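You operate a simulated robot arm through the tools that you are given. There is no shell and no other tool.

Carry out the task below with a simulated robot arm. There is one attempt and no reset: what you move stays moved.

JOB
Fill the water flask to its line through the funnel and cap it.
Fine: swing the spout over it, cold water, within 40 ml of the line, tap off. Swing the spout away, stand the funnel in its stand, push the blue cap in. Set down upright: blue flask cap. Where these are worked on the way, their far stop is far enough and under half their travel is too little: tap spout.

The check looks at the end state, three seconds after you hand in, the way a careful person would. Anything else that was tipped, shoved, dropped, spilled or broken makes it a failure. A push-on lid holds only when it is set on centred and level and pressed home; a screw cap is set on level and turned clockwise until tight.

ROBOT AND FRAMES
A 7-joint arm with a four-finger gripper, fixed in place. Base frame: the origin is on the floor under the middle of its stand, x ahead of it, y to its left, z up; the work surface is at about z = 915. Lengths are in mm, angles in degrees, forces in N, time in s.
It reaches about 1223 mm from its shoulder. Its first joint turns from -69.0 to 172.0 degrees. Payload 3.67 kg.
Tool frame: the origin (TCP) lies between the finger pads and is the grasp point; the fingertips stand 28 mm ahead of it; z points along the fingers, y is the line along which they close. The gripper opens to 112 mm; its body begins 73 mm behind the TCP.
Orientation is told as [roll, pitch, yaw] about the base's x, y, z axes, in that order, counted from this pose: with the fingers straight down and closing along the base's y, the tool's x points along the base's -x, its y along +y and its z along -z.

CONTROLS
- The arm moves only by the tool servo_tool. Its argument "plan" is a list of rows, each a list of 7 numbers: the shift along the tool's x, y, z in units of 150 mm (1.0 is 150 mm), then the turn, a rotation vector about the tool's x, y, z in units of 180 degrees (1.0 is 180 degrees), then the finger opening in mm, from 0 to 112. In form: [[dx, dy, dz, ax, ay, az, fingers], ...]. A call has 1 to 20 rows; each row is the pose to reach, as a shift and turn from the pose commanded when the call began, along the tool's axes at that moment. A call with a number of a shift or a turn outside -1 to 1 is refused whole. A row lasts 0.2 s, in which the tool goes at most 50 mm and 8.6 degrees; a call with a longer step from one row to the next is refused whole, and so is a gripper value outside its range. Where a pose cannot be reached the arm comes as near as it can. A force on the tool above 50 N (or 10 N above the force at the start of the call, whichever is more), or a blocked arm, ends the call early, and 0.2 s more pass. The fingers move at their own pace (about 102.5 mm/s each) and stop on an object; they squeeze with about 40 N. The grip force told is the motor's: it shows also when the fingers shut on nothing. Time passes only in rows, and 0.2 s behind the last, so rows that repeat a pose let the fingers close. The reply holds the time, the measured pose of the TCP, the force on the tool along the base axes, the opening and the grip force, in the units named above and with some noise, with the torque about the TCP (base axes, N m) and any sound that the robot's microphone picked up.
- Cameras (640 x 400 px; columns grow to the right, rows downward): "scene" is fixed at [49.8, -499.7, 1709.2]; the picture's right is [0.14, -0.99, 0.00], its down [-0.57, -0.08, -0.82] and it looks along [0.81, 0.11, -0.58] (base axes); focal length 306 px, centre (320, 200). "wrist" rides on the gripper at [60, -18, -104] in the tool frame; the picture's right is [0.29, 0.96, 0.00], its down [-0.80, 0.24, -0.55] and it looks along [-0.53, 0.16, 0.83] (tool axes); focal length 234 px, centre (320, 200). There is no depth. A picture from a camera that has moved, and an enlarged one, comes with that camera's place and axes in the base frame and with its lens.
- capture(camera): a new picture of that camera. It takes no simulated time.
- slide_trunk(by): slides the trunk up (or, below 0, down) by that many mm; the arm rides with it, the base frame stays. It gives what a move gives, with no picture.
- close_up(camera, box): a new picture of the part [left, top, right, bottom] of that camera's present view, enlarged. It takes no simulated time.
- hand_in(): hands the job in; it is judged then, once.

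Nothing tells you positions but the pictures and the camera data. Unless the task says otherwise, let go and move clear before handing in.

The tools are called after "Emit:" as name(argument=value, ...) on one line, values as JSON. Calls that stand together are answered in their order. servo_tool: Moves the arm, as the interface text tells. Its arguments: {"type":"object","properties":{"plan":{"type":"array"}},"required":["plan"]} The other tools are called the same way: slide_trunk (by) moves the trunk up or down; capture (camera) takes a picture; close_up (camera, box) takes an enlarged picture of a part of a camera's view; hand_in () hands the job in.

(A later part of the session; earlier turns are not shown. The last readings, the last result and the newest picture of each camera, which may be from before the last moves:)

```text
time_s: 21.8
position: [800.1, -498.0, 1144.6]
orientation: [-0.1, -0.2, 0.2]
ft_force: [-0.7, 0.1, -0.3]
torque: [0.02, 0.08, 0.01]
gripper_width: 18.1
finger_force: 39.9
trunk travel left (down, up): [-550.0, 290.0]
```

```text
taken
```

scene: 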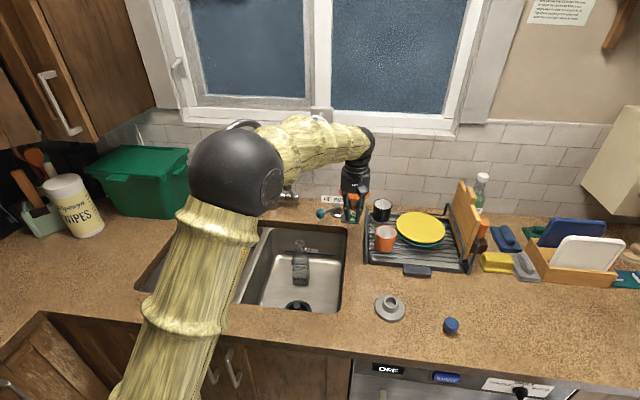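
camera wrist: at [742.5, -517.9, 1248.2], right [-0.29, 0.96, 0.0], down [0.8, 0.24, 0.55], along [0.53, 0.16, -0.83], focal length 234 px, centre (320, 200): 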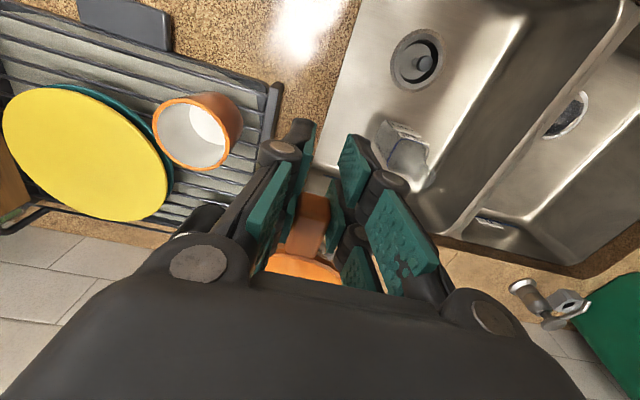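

Emit:
close_up(camera="wrist", box=[360, 100, 460, 220])

Emit:
close_up(camera="scene", box=[280, 230, 320, 290])

Emit:
close_up(camera="scene", box=[330, 180, 380, 230])

```text
3.33 times, centred on (410, 160) of wrist
camera zoom: at [742.5, -517.9, 1248.2], right [-0.29, 0.96, 0.0], down [0.8, 0.24, 0.55], along [0.53, 0.16, -0.83], focal length 781 px, centre (20, 333)
```

zoom: 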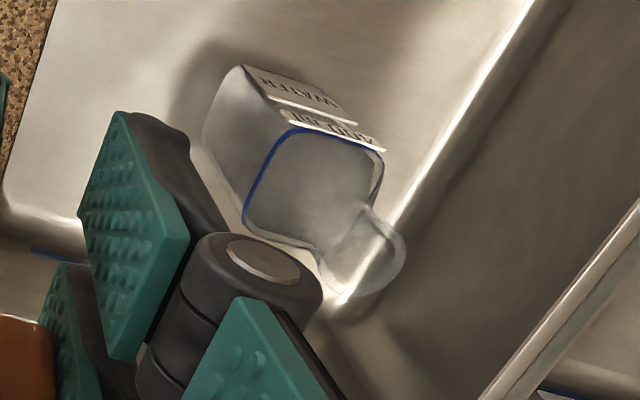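

```text
6.67 times, centred on (300, 260) of scene
camera zoom: at [49.8, -499.7, 1709.2], right [0.14, -0.99, 0.0], down [-0.57, -0.08, -0.82], along [0.81, 0.11, -0.58], focal length 2038 px, centre (453, -200)
```

zoom: 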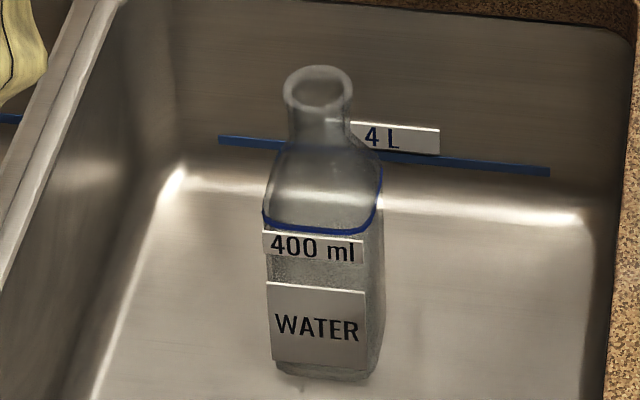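

```text
8.00 times, centred on (355, 205) of scene
camera zoom: at [49.8, -499.7, 1709.2], right [0.14, -0.99, 0.0], down [-0.57, -0.08, -0.82], along [0.81, 0.11, -0.58], focal length 2446 px, centre (40, 160)
```

zoom: 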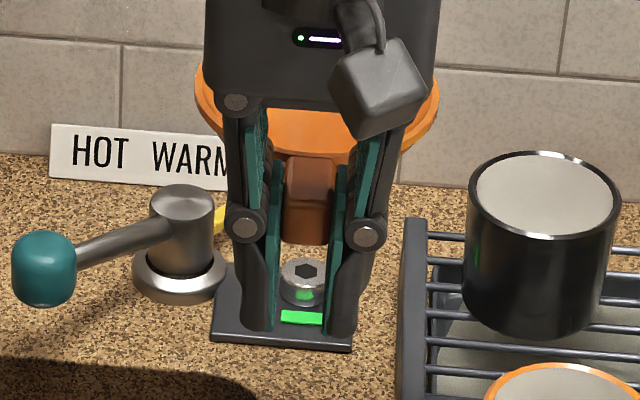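

The mouth estimate is about (861, -313, 929). I'll yaw the gripper 90° so it sits to the right of the funnel, leaving the scene camera an open view of the stem going into the mouth.

Emit:
servo_tool(plan=[[0, 0, 0, 0, 0, -0.045, 0], [0, 0, 0, 0, 0, -0.09, 0], [0, 0, 0, 0, 0, -0.135, 0], [0, 0, 0, 0, 0, -0.18, 0], [0, 0, 0, 0, 0, -0.225, 0], [0, 0, 0, 0, 0, -0.27, 0], [0, 0, 0, 0, 0, -0.315, 0], [0, 0, 0, 0, 0, -0.36, 0], [0, 0, 0, 0, 0, -0.405, 0], [0, 0, 0, 0, 0, -0.45, 0], [0, 0, 0, 0, 0, -0.495, 0], [0, 0, 0, 0, 0, -0.5, 0]])

Emit:
capture(camera="wrist")

Emit:
capture(camera="scene")

```text
time_s: 24.4
position: [802.3, -500.2, 1143.3]
orientation: [-0.1, 0.0, 90.0]
ft_force: [0.3, 0.4, 0.0]
torque: [-0.04, 0.01, 0.02]
gripper_width: 18.1
finger_force: 40.1
trunk travel left (down, up): [-550.0, 290.0]
```

```text
taken
camera wrist: at [821.0, -560.5, 1246.6], right [-0.96, -0.29, 0.0], down [-0.24, 0.8, 0.55], along [-0.16, 0.53, -0.83], focal length 234 px, centre (320, 200)
```

wrist: 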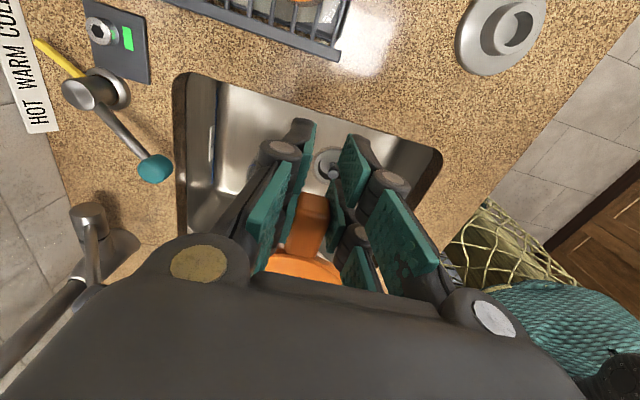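

```text
taken
```

scene: 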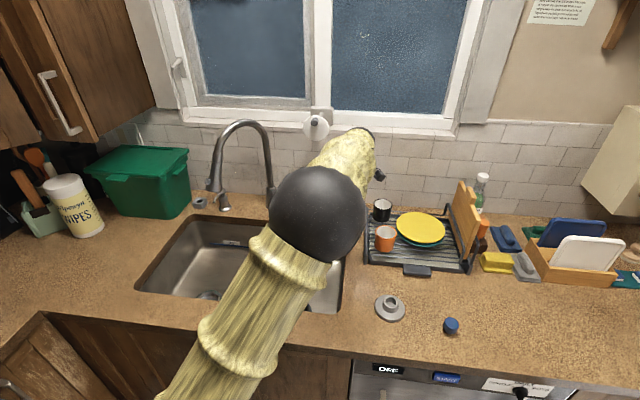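

The elbow now blocks the scene camera from this pose. I'll use the new wrist viewpoint to measure the mouth from the side, and to check the temperature pointer.

Emit:
close_up(camera="wrist", box=[0, 0, 200, 200])

Emit:
servo_tool(plan=[[-0.07, 0.13, 0, 0, 0, 0, 0], [-0.14, 0.27, 0, 0, 0, 0, 0], [-0.2, 0.4, 0, 0, 0, 0, 0], [-0.2, 0.53, 0, 0, 0, 0, 0], [-0.2, 0.53, 0, 0, 0, 0, 0]])

Emit:
capture(camera="wrist")

Emit:
capture(camera="scene")

```text
2.00 times, centred on (100, 100) of wrist
camera zoom: at [821.0, -560.5, 1246.6], right [-0.96, -0.29, 0.0], down [-0.24, 0.8, 0.55], along [-0.16, 0.53, -0.83], focal length 468 px, centre (760, 400)
```

zoom: 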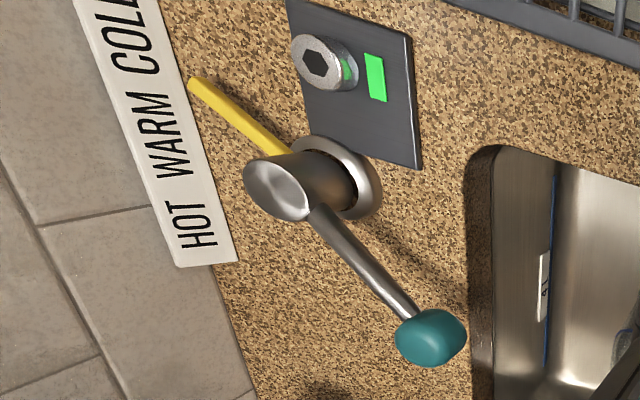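

```text
time_s: 25.6
position: [721.8, -470.4, 1143.0]
orientation: [0.0, 0.1, 90.0]
ft_force: [0.5, -0.3, -1.1]
torque: [-0.04, 0.01, -0.02]
gripper_width: 17.9
finger_force: 40.2
trunk travel left (down, up): [-550.0, 290.0]
```

```text
taken
camera wrist: at [742.3, -530.7, 1245.8], right [-0.96, -0.29, 0.0], down [-0.24, 0.8, 0.55], along [-0.16, 0.53, -0.83], focal length 234 px, centre (320, 200)
```

wrist: 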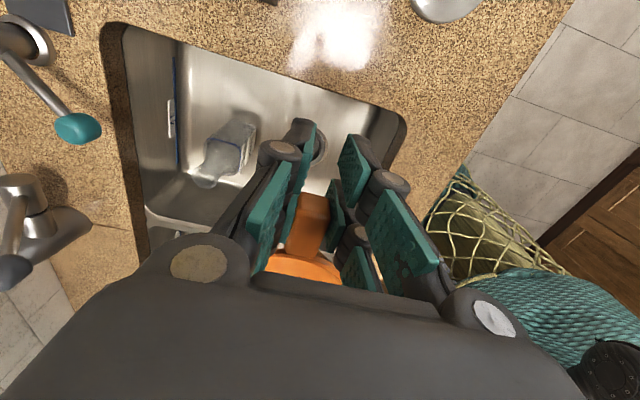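

```text
taken
```

scene: 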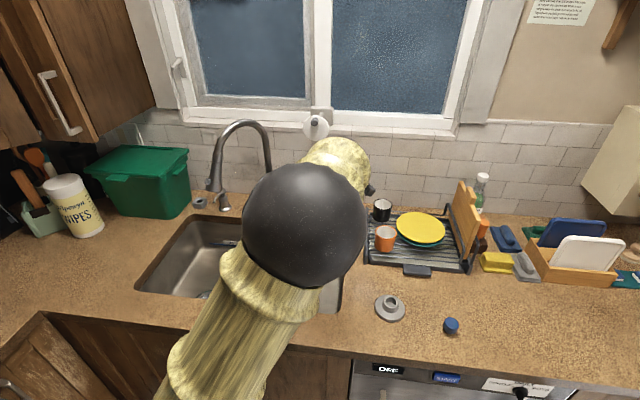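

Emit:
close_up(camera="wrist", box=[170, 90, 290, 210])

Emit:
close_up(camera="wrist", box=[230, 110, 410, 300])

```text
3.33 times, centred on (230, 150) of wrist
camera zoom: at [742.3, -530.7, 1245.8], right [-0.96, -0.29, 0.0], down [-0.24, 0.8, 0.55], along [-0.16, 0.53, -0.83], focal length 781 px, centre (620, 367)
```

zoom: 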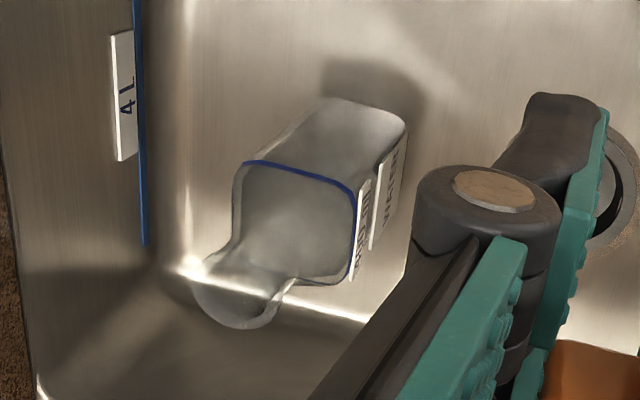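

```text
2.11 times, centred on (320, 205) of wrist
camera zoom: at [742.3, -530.7, 1245.8], right [-0.96, -0.29, 0.0], down [-0.24, 0.8, 0.55], along [-0.16, 0.53, -0.83], focal length 493 px, centre (320, 190)
```

zoom: 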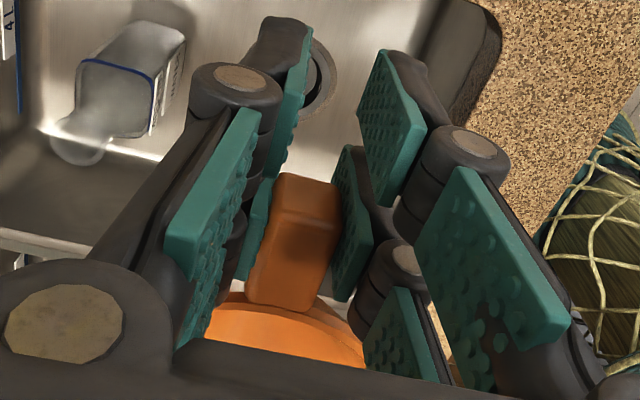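

Emit:
close_up(camera="scene", box=[365, 285, 415, 330])

Emit:
close_up(camera="scene", box=[340, 170, 390, 210])

```text
8.89 times, centred on (390, 308) of scene
camera zoom: at [49.8, -499.7, 1709.2], right [0.14, -0.99, 0.0], down [-0.57, -0.08, -0.82], along [0.81, 0.11, -0.58], focal length 2717 px, centre (-302, -756)
```

zoom: 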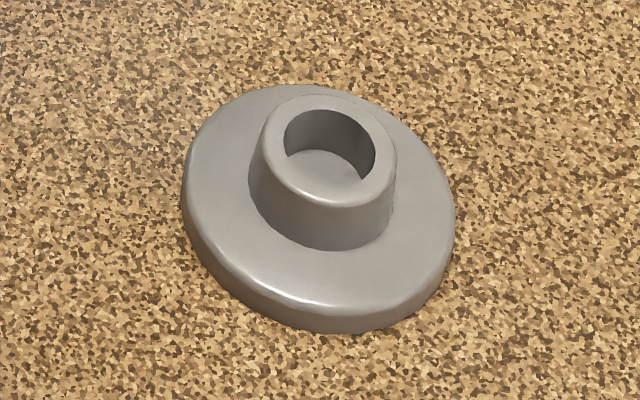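

```text
10.00 times, centred on (365, 190) of scene
camera zoom: at [49.8, -499.7, 1709.2], right [0.14, -0.99, 0.0], down [-0.57, -0.08, -0.82], along [0.81, 0.11, -0.58], focal length 3057 px, centre (-130, 300)
```

zoom: 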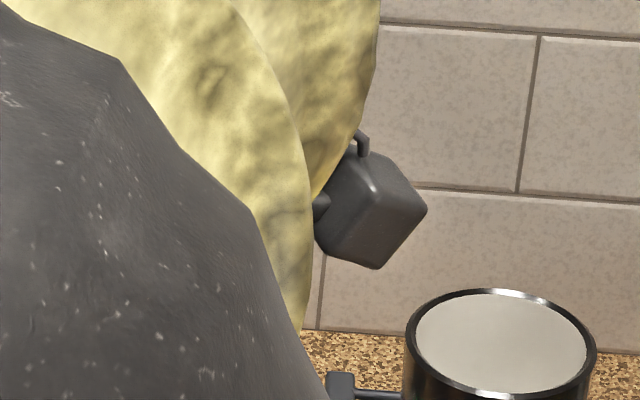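

The best estimate of the mouth is about (862.5, -313, 925). I'll turn the gripper the other way, to yaw -90, so the elbow should go left and the scene camera can watch the insertion.

Emit:
servo_tool(plan=[[0, 0, -0.05, 0, 0, 0.045, 0], [0, 0, -0.1, 0, 0, 0.09, 0], [0, 0, -0.1, 0, 0, 0.135, 0], [0, 0, -0.1, 0, 0, 0.18, 0], [0, 0, -0.1, 0, 0, 0.225, 0], [0, 0, -0.1, 0, 0, 0.27, 0], [0, 0, -0.1, 0, 0, 0.315, 0], [0, 0, -0.1, 0, 0, 0.36, 0], [0, 0, -0.1, 0, 0, 0.405, 0], [0, 0, -0.1, 0, 0, 0.45, 0], [0, 0, -0.1, 0, 0, 0.495, 0], [0, 0, -0.1, 0, 0, 0.5, 0]])

Emit:
servo_tool(plan=[[0, 0, 0, 0, 0, 0.045, 0], [0, 0, 0, 0, 0, 0.09, 0], [0, 0, 0, 0, 0, 0.135, 0], [0, 0, 0, 0, 0, 0.18, 0], [0, 0, 0, 0, 0, 0.225, 0], [0, 0, 0, 0, 0, 0.27, 0], [0, 0, 0, 0, 0, 0.315, 0], [0, 0, 0, 0, 0, 0.36, 0], [0, 0, 0, 0, 0, 0.405, 0], [0, 0, 0, 0, 0, 0.45, 0], [0, 0, 0, 0, 0, 0.495, 0], [0, 0, 0, 0, 0, 0.5, 0]])

Emit:
capture(camera="scene")

Emit:
capture(camera="wrist")

```text
time_s: 28.2
position: [721.1, -470.7, 1157.6]
orientation: [0.0, 0.0, -0.1]
ft_force: [-1.1, -0.8, -0.3]
torque: [0.03, 0.04, 0.01]
gripper_width: 18.2
finger_force: 40.2
trunk travel left (down, up): [-550.0, 290.0]
```

```text
time_s: 30.8
position: [721.9, -469.8, 1158.4]
orientation: [0.2, -0.1, -90.1]
ft_force: [0.0, -0.6, -0.3]
torque: [0.08, -0.02, -0.01]
gripper_width: 18.4
finger_force: 39.9
trunk travel left (down, up): [-550.0, 290.0]
```

```text
taken
```

scene: 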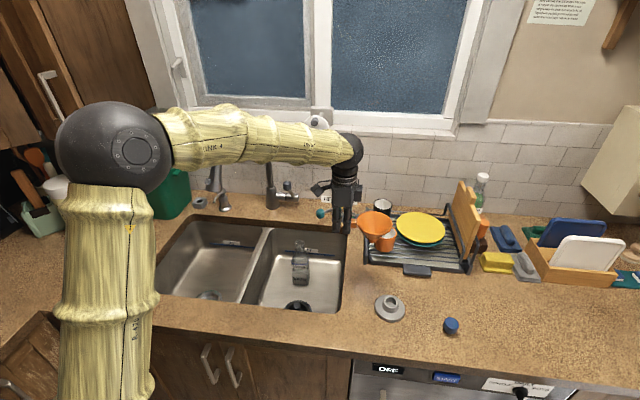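

```text
taken
camera wrist: at [705.4, -411.2, 1261.5], right [0.96, 0.29, 0.0], down [0.24, -0.8, 0.56], along [0.16, -0.53, -0.83], focal length 234 px, centre (320, 200)
```

wrist: 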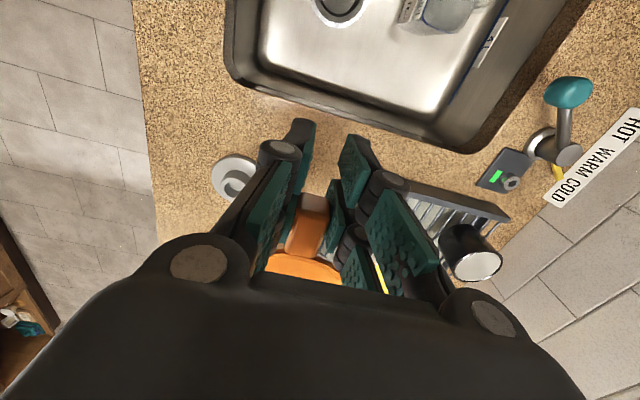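

The elbow went left, and the scene camera now sees both the flask and the held funnel. I'll zoom in to measure the funnel in the grip.

Emit:
close_up(camera="scene", box=[300, 180, 400, 270])

Emit:
close_up(camera="wrist", box=[500, 50, 640, 220])

```text
4.44 times, centred on (350, 225) of scene
camera zoom: at [49.8, -499.7, 1709.2], right [0.14, -0.99, 0.0], down [-0.57, -0.08, -0.82], along [0.81, 0.11, -0.58], focal length 1359 px, centre (187, 89)
```

zoom: 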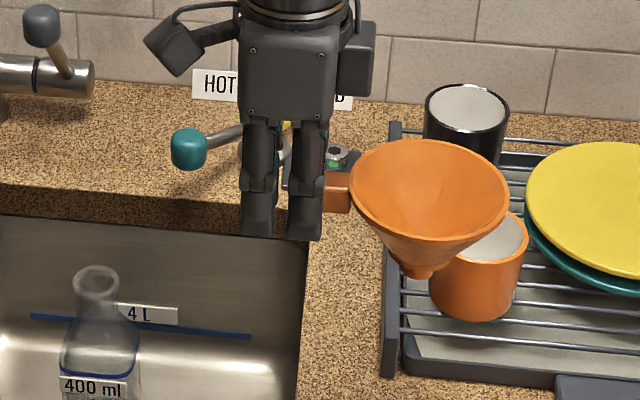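

```text
2.35 times, centred on (570, 135) of wrist
camera zoom: at [705.4, -411.2, 1261.5], right [0.96, 0.29, 0.0], down [0.24, -0.8, 0.56], along [0.16, -0.53, -0.83], focal length 551 px, centre (-268, 353)
```

zoom: 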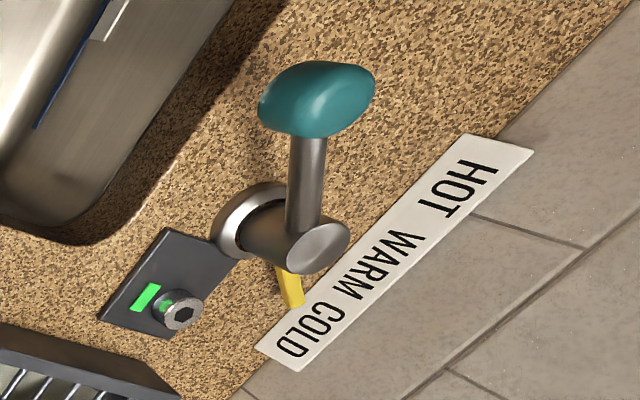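

Emit:
close_up(camera="scene", box=[350, 205, 385, 250])

Emit:
close_up(camera="scene", box=[285, 232, 320, 262])

```text
8.89 times, centred on (368, 228) of scene
camera zoom: at [49.8, -499.7, 1709.2], right [0.14, -0.99, 0.0], down [-0.57, -0.08, -0.82], along [0.81, 0.11, -0.58], focal length 2717 px, centre (-102, -44)
```

zoom: 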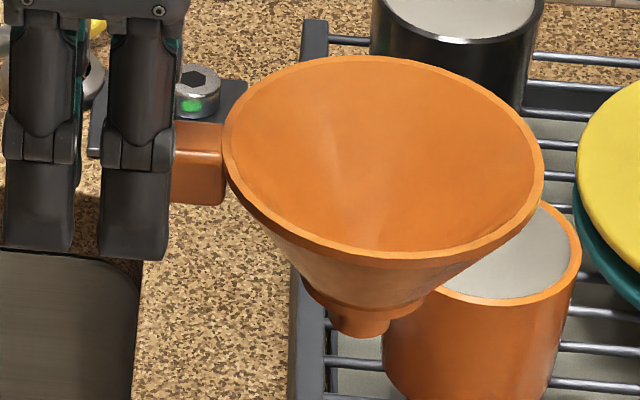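

```text
13.33 times, centred on (302, 247) of scene
camera zoom: at [49.8, -499.7, 1709.2], right [0.14, -0.99, 0.0], down [-0.57, -0.08, -0.82], along [0.81, 0.11, -0.58], focal length 4076 px, centre (553, -427)
```

zoom: 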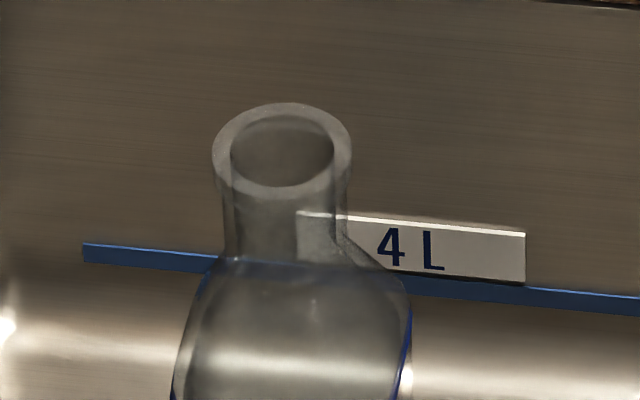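

The funnel has a 20 mm stem below a 39 mm collar, and the flask mouth is about 29 mm inside, so I have about ±4.5 mm. The funnel axis is about 88 mm from the TCP. Now I'll bring it above the mouth.

Emit:
servo_tool(plan=[[0.2, 0.12, 0, 0, 0, 0, 0], [0.4, 0.24, 0, 0, 0, 0, 0], [0.6, 0.36, 0, 0, 0, 0, 0], [0.8, 0.47, 0, 0, 0, 0, 0]])

Emit:
servo_tool(plan=[[0.2, 0.12, 0.1, 0, 0, 0, 0], [0.4, 0.24, 0.25, 0, 0, 0, 0], [0.6, 0.36, 0.4, 0, 0, 0, 0], [0.847, 0.467, 0.5, 0, 0, 0, 0], [0.847, 0.467, 0.5, 0, 0, 0, 0]])

Emit:
capture(camera="scene")

Emit:
capture(camera="wrist")

Emit:
close_up(camera="scene", box=[250, 180, 350, 280])

```text
time_s: 31.8
position: [791.1, -348.6, 1156.9]
orientation: [0.0, -0.1, -90.0]
ft_force: [0.5, -0.3, -0.7]
torque: [0.07, -0.02, 0.01]
gripper_width: 18.2
finger_force: 40.4
trunk travel left (down, up): [-550.0, 290.0]
```

```text
time_s: 33.0
position: [862.1, -223.5, 1081.8]
orientation: [0.0, 0.0, -90.0]
ft_force: [-0.4, 0.5, -1.8]
torque: [0.09, -0.01, 0.01]
gripper_width: 18.0
finger_force: 39.8
trunk travel left (down, up): [-550.0, 290.0]
```

```text
taken
```

scene: 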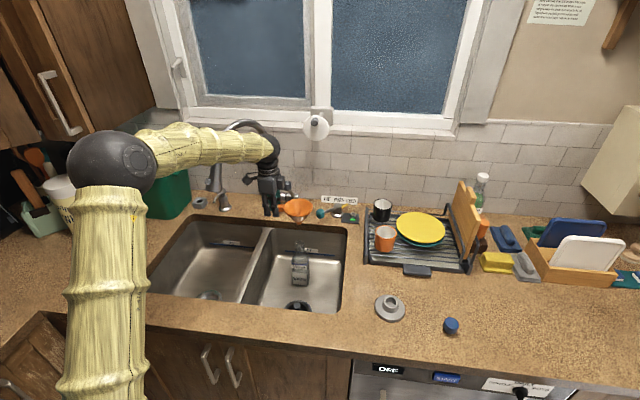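

```text
taken
camera wrist: at [846.2, -164.8, 1185.2], right [0.96, 0.29, 0.0], down [0.24, -0.8, 0.55], along [0.16, -0.53, -0.83], focal length 234 px, centre (320, 200)
```

wrist: 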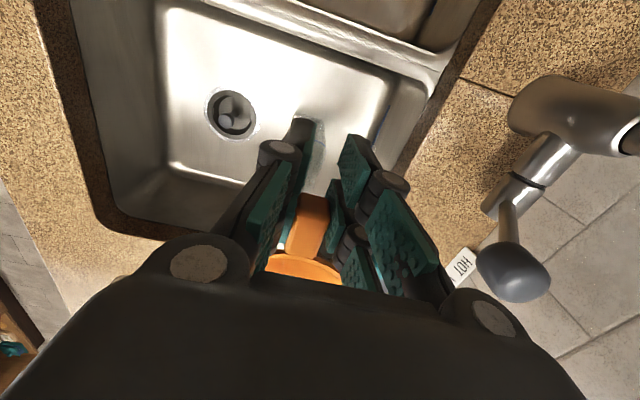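

```text
4.00 times, centred on (300, 230) of scene
camera zoom: at [49.8, -499.7, 1709.2], right [0.14, -0.99, 0.0], down [-0.57, -0.08, -0.82], along [0.81, 0.11, -0.58], focal length 1223 px, centre (400, 80)
```

zoom: 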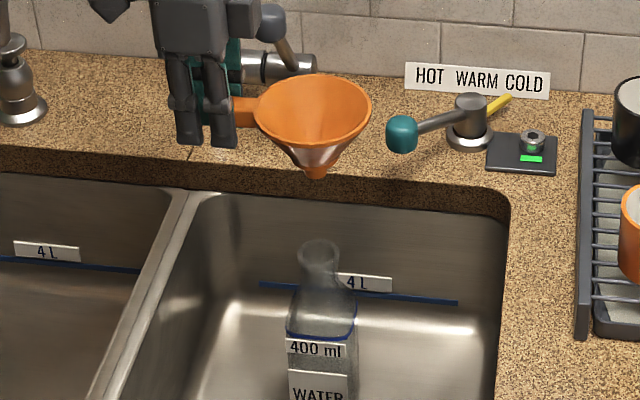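

The stem tip sits above the mouth in the image. I'll lower to about 25 mm above the mouth and check alignment closely.

Emit:
servo_tool(plan=[[0, 0, 0.12, 0, 0, 0, 0], [0, 0, 0.25, 0, 0, 0, 0], [0, 0, 0.38, 0, 0, 0, 0], [0, 0, 0.44, 0, 0, 0, 0], [0, 0, 0.44, 0, 0, 0, 0]])

Emit:
close_up(camera="scene", box=[275, 210, 325, 260])

Emit:
close_up(camera="wrist", box=[230, 110, 410, 300])

```text
time_s: 34.2
position: [862.9, -221.6, 1015.9]
orientation: [0.0, -0.2, -90.0]
ft_force: [0.1, 0.0, -0.3]
torque: [0.08, -0.04, 0.02]
gripper_width: 18.0
finger_force: 39.6
trunk travel left (down, up): [-550.0, 290.0]
```

```text
8.00 times, centred on (300, 235) of scene
camera zoom: at [49.8, -499.7, 1709.2], right [0.14, -0.99, 0.0], down [-0.57, -0.08, -0.82], along [0.81, 0.11, -0.58], focal length 2446 px, centre (480, -80)
```

zoom: 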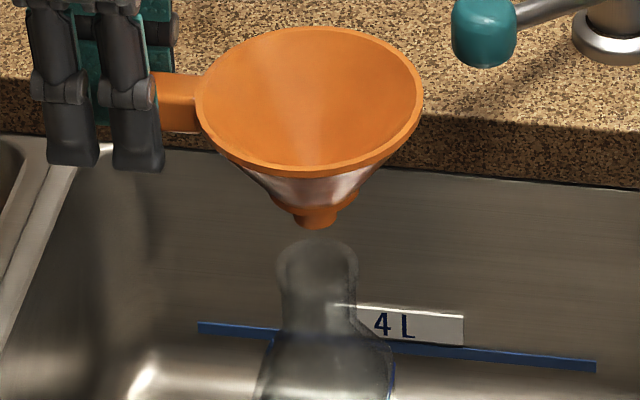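

```text
2.11 times, centred on (320, 205) of wrist
camera zoom: at [846.2, -163.9, 1119.7], right [0.96, 0.29, 0.0], down [0.24, -0.8, 0.55], along [0.16, -0.53, -0.83], focal length 493 px, centre (320, 190)
```

zoom: 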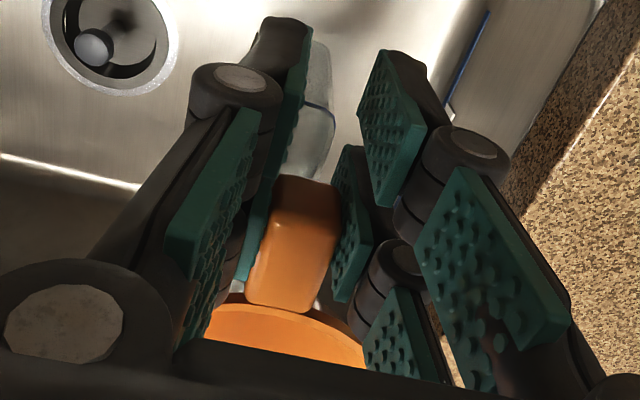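

The stem and mouth line up in the image to within about 1 mm sideways. I'll lower it slowly and watch the force.

Emit:
servo_tool(plan=[[0, 0, 0.04, 0, 0, 0, 0], [0, 0, 0.08, 0, 0, 0, 0], [0, 0, 0.12, 0, 0, 0, 0], [0, 0, 0.16, 0, 0, 0, 0], [0, 0, 0.16, 0, 0, 0, 0]])

Emit:
close_up(camera="scene", box=[275, 215, 325, 265])

```text
time_s: 35.4
position: [861.6, -224.1, 993.3]
orientation: [0.0, 0.0, -90.0]
ft_force: [-0.2, -0.5, -0.4]
torque: [0.03, 0.01, 0.01]
gripper_width: 18.2
finger_force: 39.7
trunk travel left (down, up): [-550.0, 290.0]
```

```text
8.00 times, centred on (300, 240) of scene
camera zoom: at [49.8, -499.7, 1709.2], right [0.14, -0.99, 0.0], down [-0.57, -0.08, -0.82], along [0.81, 0.11, -0.58], focal length 2446 px, centre (480, -120)
```

zoom: 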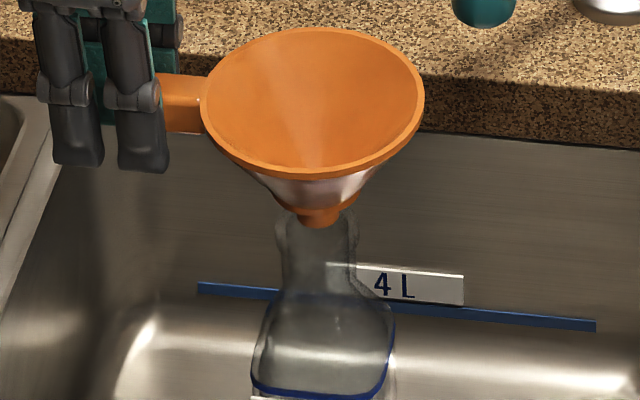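

Emit:
servo_tool(plan=[[0.008, 0, 0.03, 0, 0, 0, 0], [0.008, 0, 0.06, 0, 0, 0, 0], [0.008, 0, 0.08, 0, 0, 0, 0], [0.008, 0, 0.08, 0, 0, 0, 0]])

Emit:
close_up(camera="scene", box=[275, 215, 325, 265])

```text
time_s: 36.4
position: [861.7, -222.8, 980.7]
orientation: [0.0, -0.1, -89.9]
ft_force: [0.1, 0.2, -0.4]
torque: [0.05, 0.02, 0.0]
gripper_width: 17.8
finger_force: 40.1
trunk travel left (down, up): [-550.0, 290.0]
```

```text
8.00 times, centred on (300, 240) of scene
camera zoom: at [49.8, -499.7, 1709.2], right [0.14, -0.99, 0.0], down [-0.57, -0.08, -0.82], along [0.81, 0.11, -0.58], focal length 2446 px, centre (480, -120)
```

zoom: 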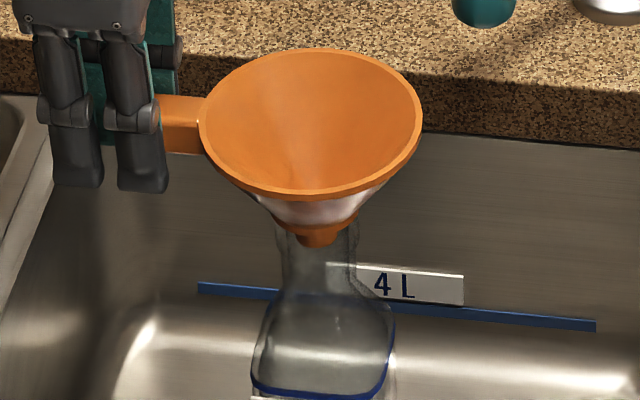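

There's no contact force and the stem looks to be entering the mouth. I'll continue down gently until the collar seats.

Emit:
servo_tool(plan=[[0, 0, 0.02, 0, 0, 0, 0], [0, 0, 0.04, 0, 0, 0, 0], [0, 0, 0.06, 0, 0, 0, 0], [0, 0, 0.06, 0, 0, 0, 0]])

Emit:
close_up(camera="scene", box=[275, 215, 325, 265])

```text
time_s: 37.4
position: [862.3, -222.2, 970.1]
orientation: [0.0, -0.1, -90.0]
ft_force: [0.4, -0.1, -0.7]
torque: [0.06, 0.02, 0.04]
gripper_width: 18.0
finger_force: 40.6
trunk travel left (down, up): [-550.0, 290.0]
```

```text
8.00 times, centred on (300, 240) of scene
camera zoom: at [49.8, -499.7, 1709.2], right [0.14, -0.99, 0.0], down [-0.57, -0.08, -0.82], along [0.81, 0.11, -0.58], focal length 2446 px, centre (480, -120)
```

zoom: 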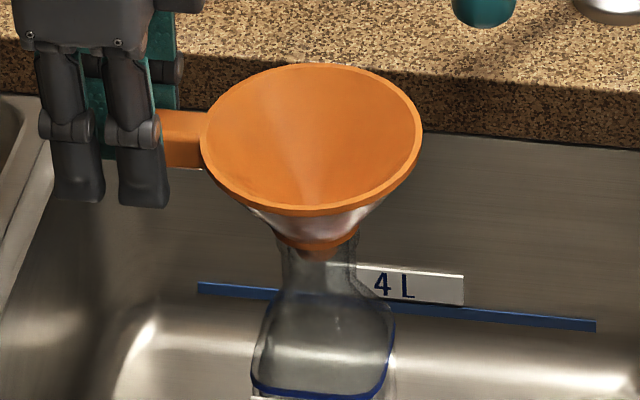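

Emit:
servo_tool(plan=[[0, 0, 0.01, 0, 0, 0, 0], [0, 0, 0.02, 0, 0, 0, 0], [0, 0, 0.02, 0, 0, 0, 0]])

Emit:
servo_tool(plan=[[0, 0, 0.01, 0, 0, 0, 0], [0, 0, 0.02, 0, 0, 0, 0], [0, 0, 0.02, 0, 0, 0, 0]])

Emit:
close_up(camera="scene", box=[275, 215, 325, 265])

```text
time_s: 38.2
position: [861.2, -222.1, 968.4]
orientation: [0.0, -0.1, -90.0]
ft_force: [-0.5, -0.6, -0.5]
torque: [0.05, 0.0, -0.01]
gripper_width: 18.2
finger_force: 39.9
trunk travel left (down, up): [-550.0, 290.0]
```

```text
time_s: 39.0
position: [862.2, -222.4, 966.6]
orientation: [0.2, -0.2, -90.1]
ft_force: [0.3, -0.6, 4.7]
torque: [-0.6, -0.01, 0.01]
gripper_width: 18.1
finger_force: 40.1
trunk travel left (down, up): [-550.0, 290.0]
```

```text
8.00 times, centred on (300, 240) of scene
camera zoom: at [49.8, -499.7, 1709.2], right [0.14, -0.99, 0.0], down [-0.57, -0.08, -0.82], along [0.81, 0.11, -0.58], focal length 2446 px, centre (480, -120)
```

zoom: 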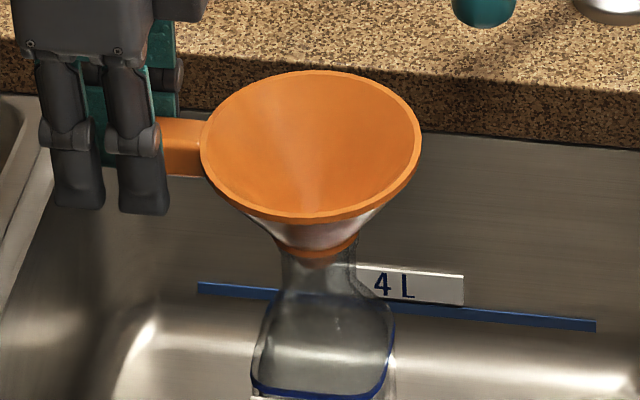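

The collar has seated, with a contact force of about 5 N. I'll ease the load off and release the handle.

Emit:
servo_tool(plan=[[0, 0, -0.008, 0, 0, 0, 0], [0, 0, -0.008, 0, 0, 0, 14], [0, 0, -0.008, 0, 0, 0, 20], [0, 0, -0.008, 0, 0, 0, 30], [0, 0, -0.008, 0, 0, 0, 50], [0, 0, -0.008, 0, 0, 0, 60], [0, 0, -0.008, 0, 0, 0, 60]])

Emit:
close_up(camera="scene", box=[265, 200, 335, 290])

Emit:
capture(camera="wrist")

```text
time_s: 40.6
position: [862.1, -221.7, 967.4]
orientation: [0.0, -0.2, -90.1]
ft_force: [0.6, 1.3, -0.5]
torque: [-0.03, 0.0, 0.02]
gripper_width: 60.1
finger_force: 0.1
trunk travel left (down, up): [-550.0, 290.0]
```

```text
4.44 times, centred on (300, 245) of scene
camera zoom: at [49.8, -499.7, 1709.2], right [0.14, -0.99, 0.0], down [-0.57, -0.08, -0.82], along [0.81, 0.11, -0.58], focal length 1359 px, centre (409, 0)
```

zoom: 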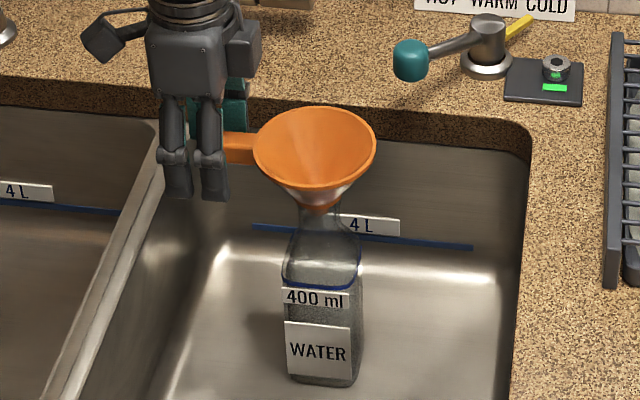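

```text
taken
camera wrist: at [845.9, -162.6, 1070.6], right [0.96, 0.29, 0.0], down [0.24, -0.8, 0.56], along [0.16, -0.53, -0.83], focal length 234 px, centre (320, 200)
```

wrist: 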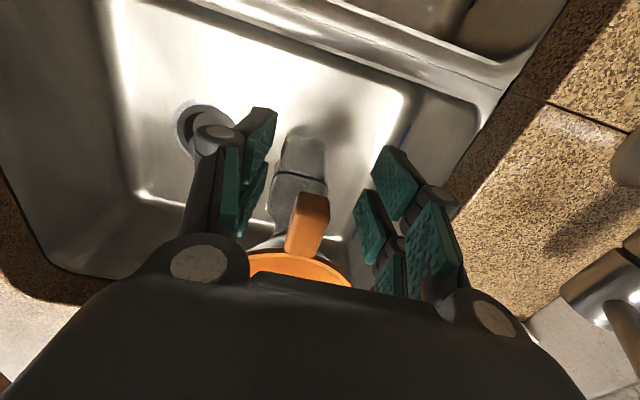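

The funnel is standing level on the flask. I'll rise straight up clear of it.

Emit:
servo_tool(plan=[[0, 0, -0.1, 0, 0, 0, 60], [0, 0, -0.3, 0, 0, 0, 60], [0, 0, -0.55, 0, 0, 0, 60], [0, 0, -0.8, 0, 0, 0, 60], [0, 0, -1.0, 0, 0, 0, 60]])

Emit:
servo_tool(plan=[[0, 0, -0.3, 0, 0, 0, 60], [0, 0, -0.6, 0, 0, 0, 60], [0, 0, -0.8, 0, 0, 0, 60], [0, 0, -0.8, 0, 0, 0, 60]])

Emit:
capture(camera="scene")

Emit:
capture(camera="wrist")

```text
time_s: 41.8
position: [860.9, -220.4, 1118.1]
orientation: [0.2, -0.1, -90.0]
ft_force: [-0.4, 0.8, -0.2]
torque: [0.0, -0.03, -0.01]
gripper_width: 59.8
finger_force: 0.1
trunk travel left (down, up): [-550.0, 290.0]
```

```text
time_s: 42.8
position: [863.3, -222.3, 1237.0]
orientation: [-0.1, -0.1, -90.1]
ft_force: [0.6, 0.9, -0.8]
torque: [-0.01, 0.02, 0.0]
gripper_width: 59.9
finger_force: 0.0
trunk travel left (down, up): [-550.0, 290.0]
```

```text
taken
```

scene: 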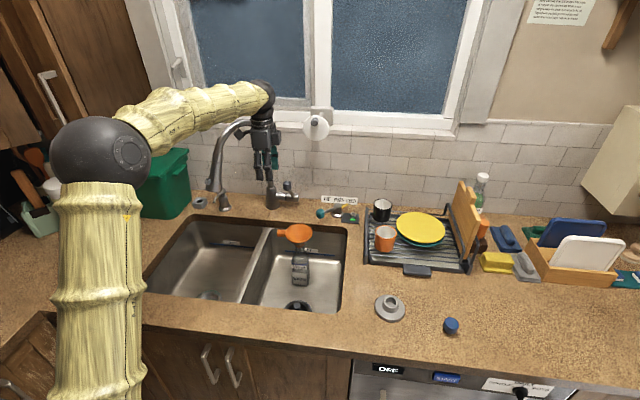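

```text
taken
camera wrist: at [846.4, -162.9, 1340.3], right [0.96, 0.29, 0.0], down [0.24, -0.8, 0.55], along [0.16, -0.53, -0.83], focal length 234 px, centre (320, 200)
```

wrist: 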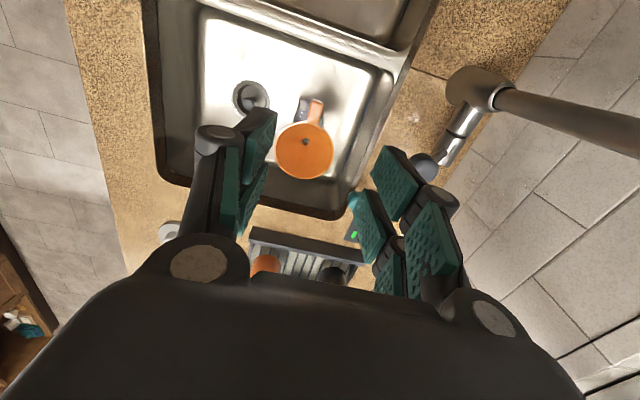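

The funnel sits well. Next I'll swing the spout. I'll turn the gripper to point forward with closed fingers, as a stick, and push the spout head from its left side.

Emit:
servo_tool(plan=[[0, 0, 0, 0, 0, -0.045, 30], [0, 0, 0, 0, 0, -0.09, 0], [0, 0, 0, 0, 0, -0.135, 0], [0, 0, 0, 0, 0, -0.18, 0], [0, 0, 0, 0, 0, -0.225, 0], [0, 0, 0, 0, 0, -0.27, 0], [0, 0, 0, 0, 0, -0.315, 0], [0, 0, 0, 0, 0, -0.36, 0], [0, 0, 0, 0, 0, -0.405, 0], [0, 0, 0, 0, 0, -0.45, 0], [0, 0, 0, 0, 0, -0.495, 0], [0, 0, 0, 0, 0, -0.5, 0]])

Emit:
servo_tool(plan=[[0, 0, 0, 0, -0.045, 0, 0], [0, 0, 0, 0, -0.09, 0, 0], [0, 0, 0, 0, -0.135, 0, 0], [0, 0, 0, 0, -0.18, 0, 0], [0, 0, 0, 0, -0.225, 0, 0], [0, 0, 0, 0, -0.27, 0, 0], [0, 0, 0, 0, -0.315, 0, 0], [0, 0, 0, 0, -0.36, 0, 0], [0, 0, 0, 0, -0.405, 0, 0], [0, 0, 0, 0, -0.45, 0, 0], [0, 0, 0, 0, -0.45, 0, 0]])

Emit:
capture(camera="scene")

Emit:
capture(camera="wrist")

```text
time_s: 45.4
position: [862.3, -220.4, 1237.2]
orientation: [-0.1, 0.1, 0.1]
ft_force: [0.5, 0.8, 0.3]
torque: [0.0, 0.0, -0.02]
gripper_width: 0.2
finger_force: 35.8
trunk travel left (down, up): [-550.0, 290.0]
```

```text
time_s: 47.8
position: [861.9, -220.4, 1237.6]
orientation: [-0.4, -81.2, 0.3]
ft_force: [0.8, -0.1, -0.8]
torque: [0.03, -0.01, -0.03]
gripper_width: 0.1
finger_force: 35.7
trunk travel left (down, up): [-550.0, 290.0]
```

```text
taken
```

scene: 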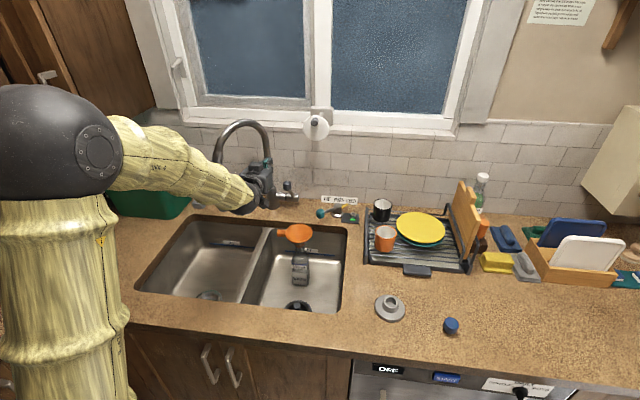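

```text
taken
camera wrist: at [751.2, -240.6, 1194.0], right [-0.04, 0.96, -0.29], down [-0.42, 0.24, 0.87], along [0.9, 0.16, 0.4], focal length 234 px, centre (320, 200)
```

wrist: 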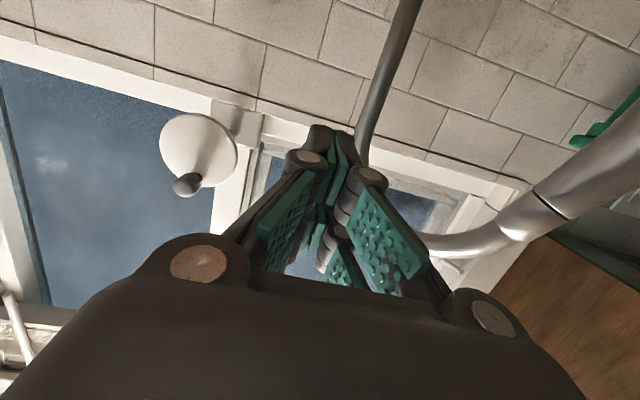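

The stick pose works. I'll go down below the spout outlet height and pass under it to the left side.

Emit:
servo_tool(plan=[[0.24, 0, 0.037, 0, 0, 0, 0], [0.48, 0, 0.074, 0, 0, 0, 0], [0.72, 0, 0.111, 0, 0, 0, 0], [0.955, 0, 0.148, 0, 0, 0, 0]])

Emit:
servo_tool(plan=[[0.16, 0.1, 0.025, 0, 0, 0, 0], [0.16, 0.4, 0.025, 0, 0, 0, 0], [0.16, 0.7, 0.025, 0, 0, 0, 0], [0.16, 1.0, 0.025, 0, 0, 0, 0]])

Emit:
capture(camera="scene")

Emit:
capture(camera="wrist")

```text
time_s: 48.8
position: [862.0, -223.3, 1091.3]
orientation: [-0.5, -81.0, 0.4]
ft_force: [-0.1, -0.5, -0.6]
torque: [-0.02, -0.02, -0.04]
gripper_width: 0.0
finger_force: 35.6
trunk travel left (down, up): [-550.0, 290.0]
```

```text
time_s: 49.8
position: [860.9, -69.7, 1069.0]
orientation: [-1.3, -81.0, 1.3]
ft_force: [-0.9, -0.6, 1.4]
torque: [-0.03, 0.0, -0.04]
gripper_width: 0.0
finger_force: 35.4
trunk travel left (down, up): [-550.0, 290.0]
```

```text
taken
```

scene: 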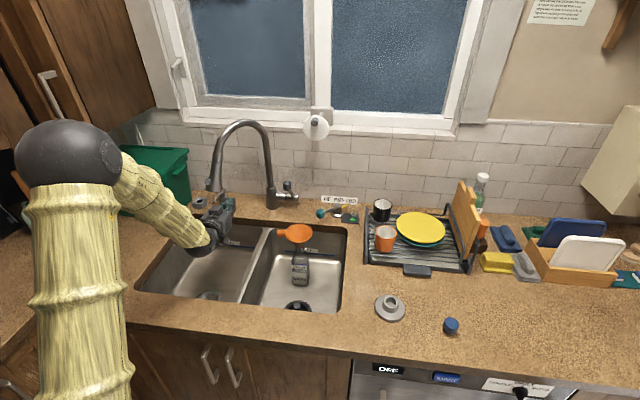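

```text
taken
camera wrist: at [751.1, -89.4, 1025.0], right [-0.04, 0.96, -0.29], down [-0.42, 0.24, 0.87], along [0.9, 0.16, 0.39], focal length 234 px, centre (320, 200)
```

wrist: 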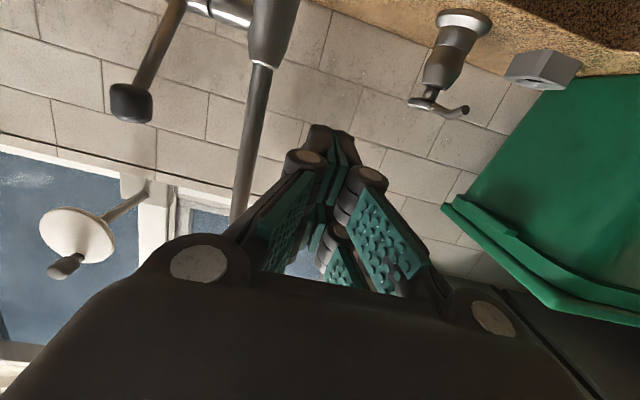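

Emit:
servo_tool(plan=[[0, 0.25, 0, 0, 0, 0, 0], [0, 0.5, 0, 0, 0, 0, 0], [0, 0.75, 0, 0, 0, 0, 0], [0, 0.95, 0, 0, 0, 0, 0], [0, 0.95, 0, 0, 0, 0, 0]])

Emit:
capture(camera="scene")

Emit:
capture(camera="wrist")

```text
time_s: 51.2
position: [883.3, 9.1, 1079.9]
orientation: [30.4, -78.0, -34.5]
ft_force: [0.0, -0.9, 0.0]
torque: [0.01, 0.0, 0.0]
gripper_width: 0.1
finger_force: 35.1
trunk travel left (down, up): [-550.0, 290.0]
stopped in row 5: the arm was blocked; the commanded pose is now the measured one
```

```text
taken
```

scene: 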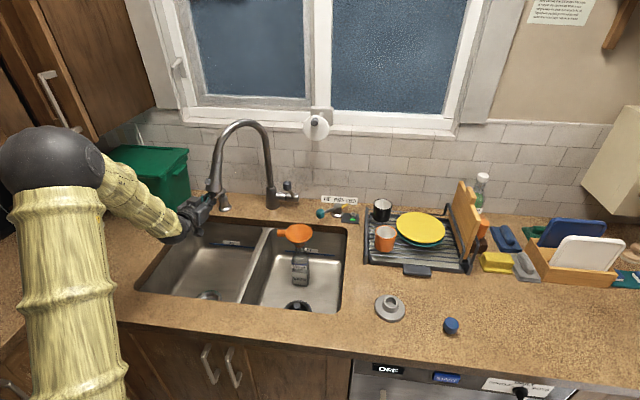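

```text
taken
camera wrist: at [770.0, 3.8, 1037.1], right [0.03, 0.98, -0.18], down [-0.39, 0.18, 0.9], along [0.92, 0.05, 0.39], focal length 234 px, centre (320, 200)
```

wrist: 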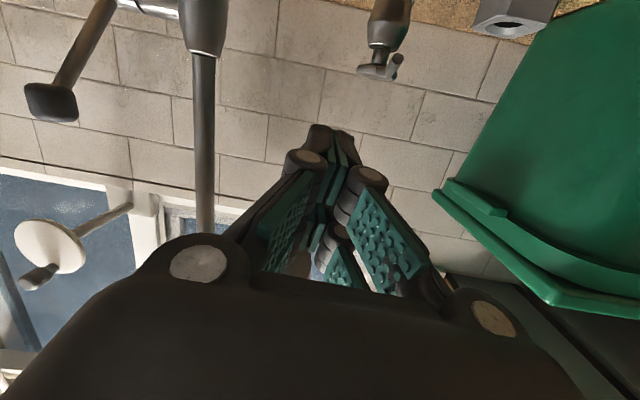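

The arm hit a joint limit at y≈9, and nothing was touched. I'll back off, angle the stick 30° to the left, and then reach the left side of the head.

Emit:
servo_tool(plan=[[0.006, -0.12, -0.04, -0.037, 0.0007, -0.0128, 0], [0.013, -0.24, -0.08, -0.074, 0.0015, -0.0256, 0], [0.02, -0.36, -0.12, -0.111, 0.0022, -0.0384, 0], [0.032, -0.484, -0.16, -0.148, 0.003, -0.0512, 0], [0.032, -0.484, -0.16, -0.185, 0.0037, -0.064, 0], [0.032, -0.484, -0.16, -0.185, 0.0037, -0.064, 0]])

Emit:
capture(camera="scene")

Emit:
capture(camera="wrist")

```text
time_s: 52.6
position: [851.0, -55.0, 1071.6]
orientation: [-1.3, -80.7, 31.8]
ft_force: [0.2, 0.2, -0.6]
torque: [0.02, 0.02, -0.02]
gripper_width: 0.4
finger_force: 35.7
trunk travel left (down, up): [-550.0, 290.0]
```

```text
taken
```

scene: 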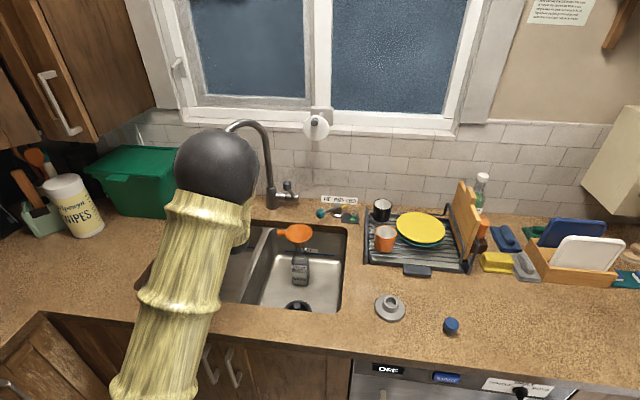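

```text
taken
camera wrist: at [764.8, -129.3, 1028.8], right [-0.53, 0.8, -0.29], down [-0.48, 0.0, 0.88], along [0.7, 0.6, 0.39], focal length 234 px, centre (320, 200)
```

wrist: 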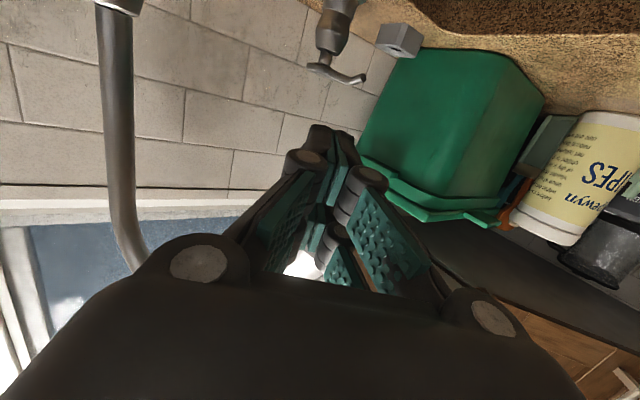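

Emit:
servo_tool(plan=[[-0.016, 0.19, 0.107, 0, 0, 0, 0], [-0.033, 0.375, 0.214, 0, 0, 0, 0], [-0.05, 0.56, 0.32, 0, 0, 0, 0], [-0.066, 0.75, 0.428, 0, 0, 0, 0], [-0.066, 0.75, 0.428, 0, 0, 0, 0]])

Emit:
capture(camera="scene")

Emit:
capture(camera="wrist")

```text
time_s: 53.8
position: [851.4, 72.3, 1070.8]
orientation: [-0.8, -80.6, 31.1]
ft_force: [-0.9, -0.6, -0.9]
torque: [0.01, 0.02, 0.02]
gripper_width: 0.0
finger_force: 36.1
trunk travel left (down, up): [-550.0, 290.0]
```

```text
taken
```

scene: 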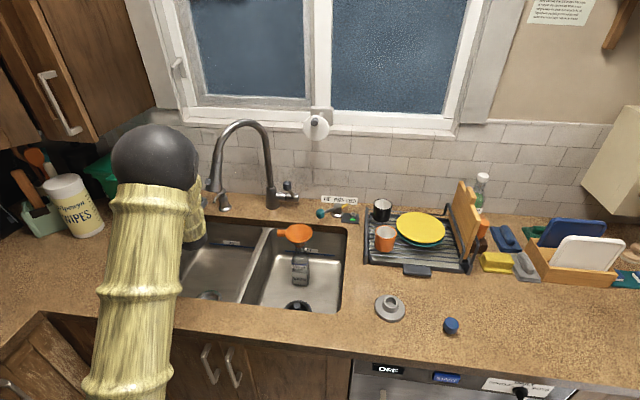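

```text
taken
camera wrist: at [764.8, -0.9, 1027.5], right [-0.52, 0.8, -0.29], down [-0.48, 0.0, 0.88], along [0.7, 0.6, 0.39], focal length 234 px, centre (320, 200)
```

wrist: 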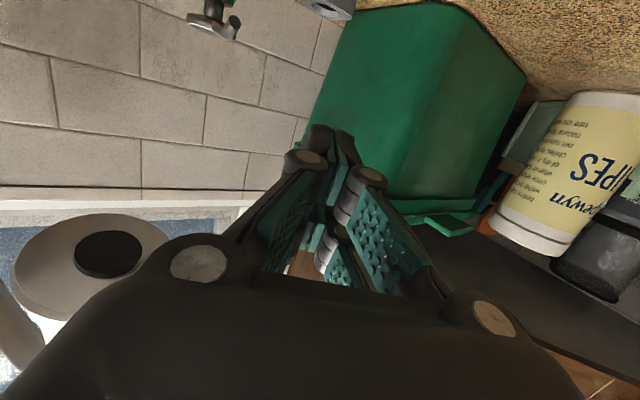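

The wrist camera sees the spout outlet to the right of the fingers, so I'm on its left side. I'll rise to head height and then push right gently.

Emit:
servo_tool(plan=[[-0.16, 0, -0.025, 0, 0, 0, 0], [-0.32, 0, -0.05, 0, 0, 0, 0], [-0.48, 0, -0.075, 0, 0, 0, 0], [-0.626, 0, -0.097, 0, 0, 0, 0], [-0.626, 0, -0.097, 0, 0, 0, 0]])

Emit:
capture(camera="wrist")

Emit:
close_up(camera="scene", box=[100, 90, 320, 240])

```text
time_s: 55.0
position: [849.6, 72.9, 1165.7]
orientation: [-0.9, -80.8, 31.2]
ft_force: [-0.1, 0.1, 0.6]
torque: [0.0, 0.0, -0.03]
gripper_width: 0.1
finger_force: 35.7
trunk travel left (down, up): [-550.0, 290.0]
```

```text
taken
camera wrist: at [764.1, 0.4, 1122.7], right [-0.52, 0.8, -0.29], down [-0.48, 0.0, 0.88], along [0.7, 0.6, 0.39], focal length 234 px, centre (320, 200)
```

wrist: 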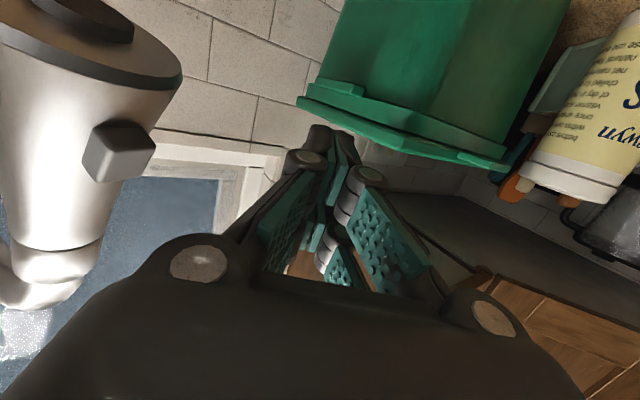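

```text
2.67 times, centred on (210, 165) of scene
camera zoom: at [49.8, -499.7, 1709.2], right [0.14, -0.99, 0.0], down [-0.57, -0.08, -0.82], along [0.81, 0.11, -0.58], focal length 815 px, centre (613, 293)
```

zoom: 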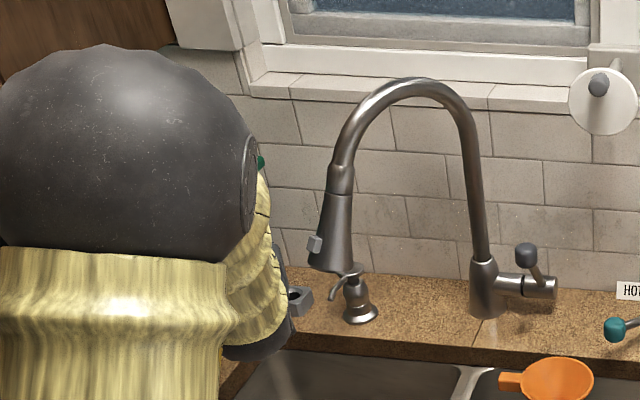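

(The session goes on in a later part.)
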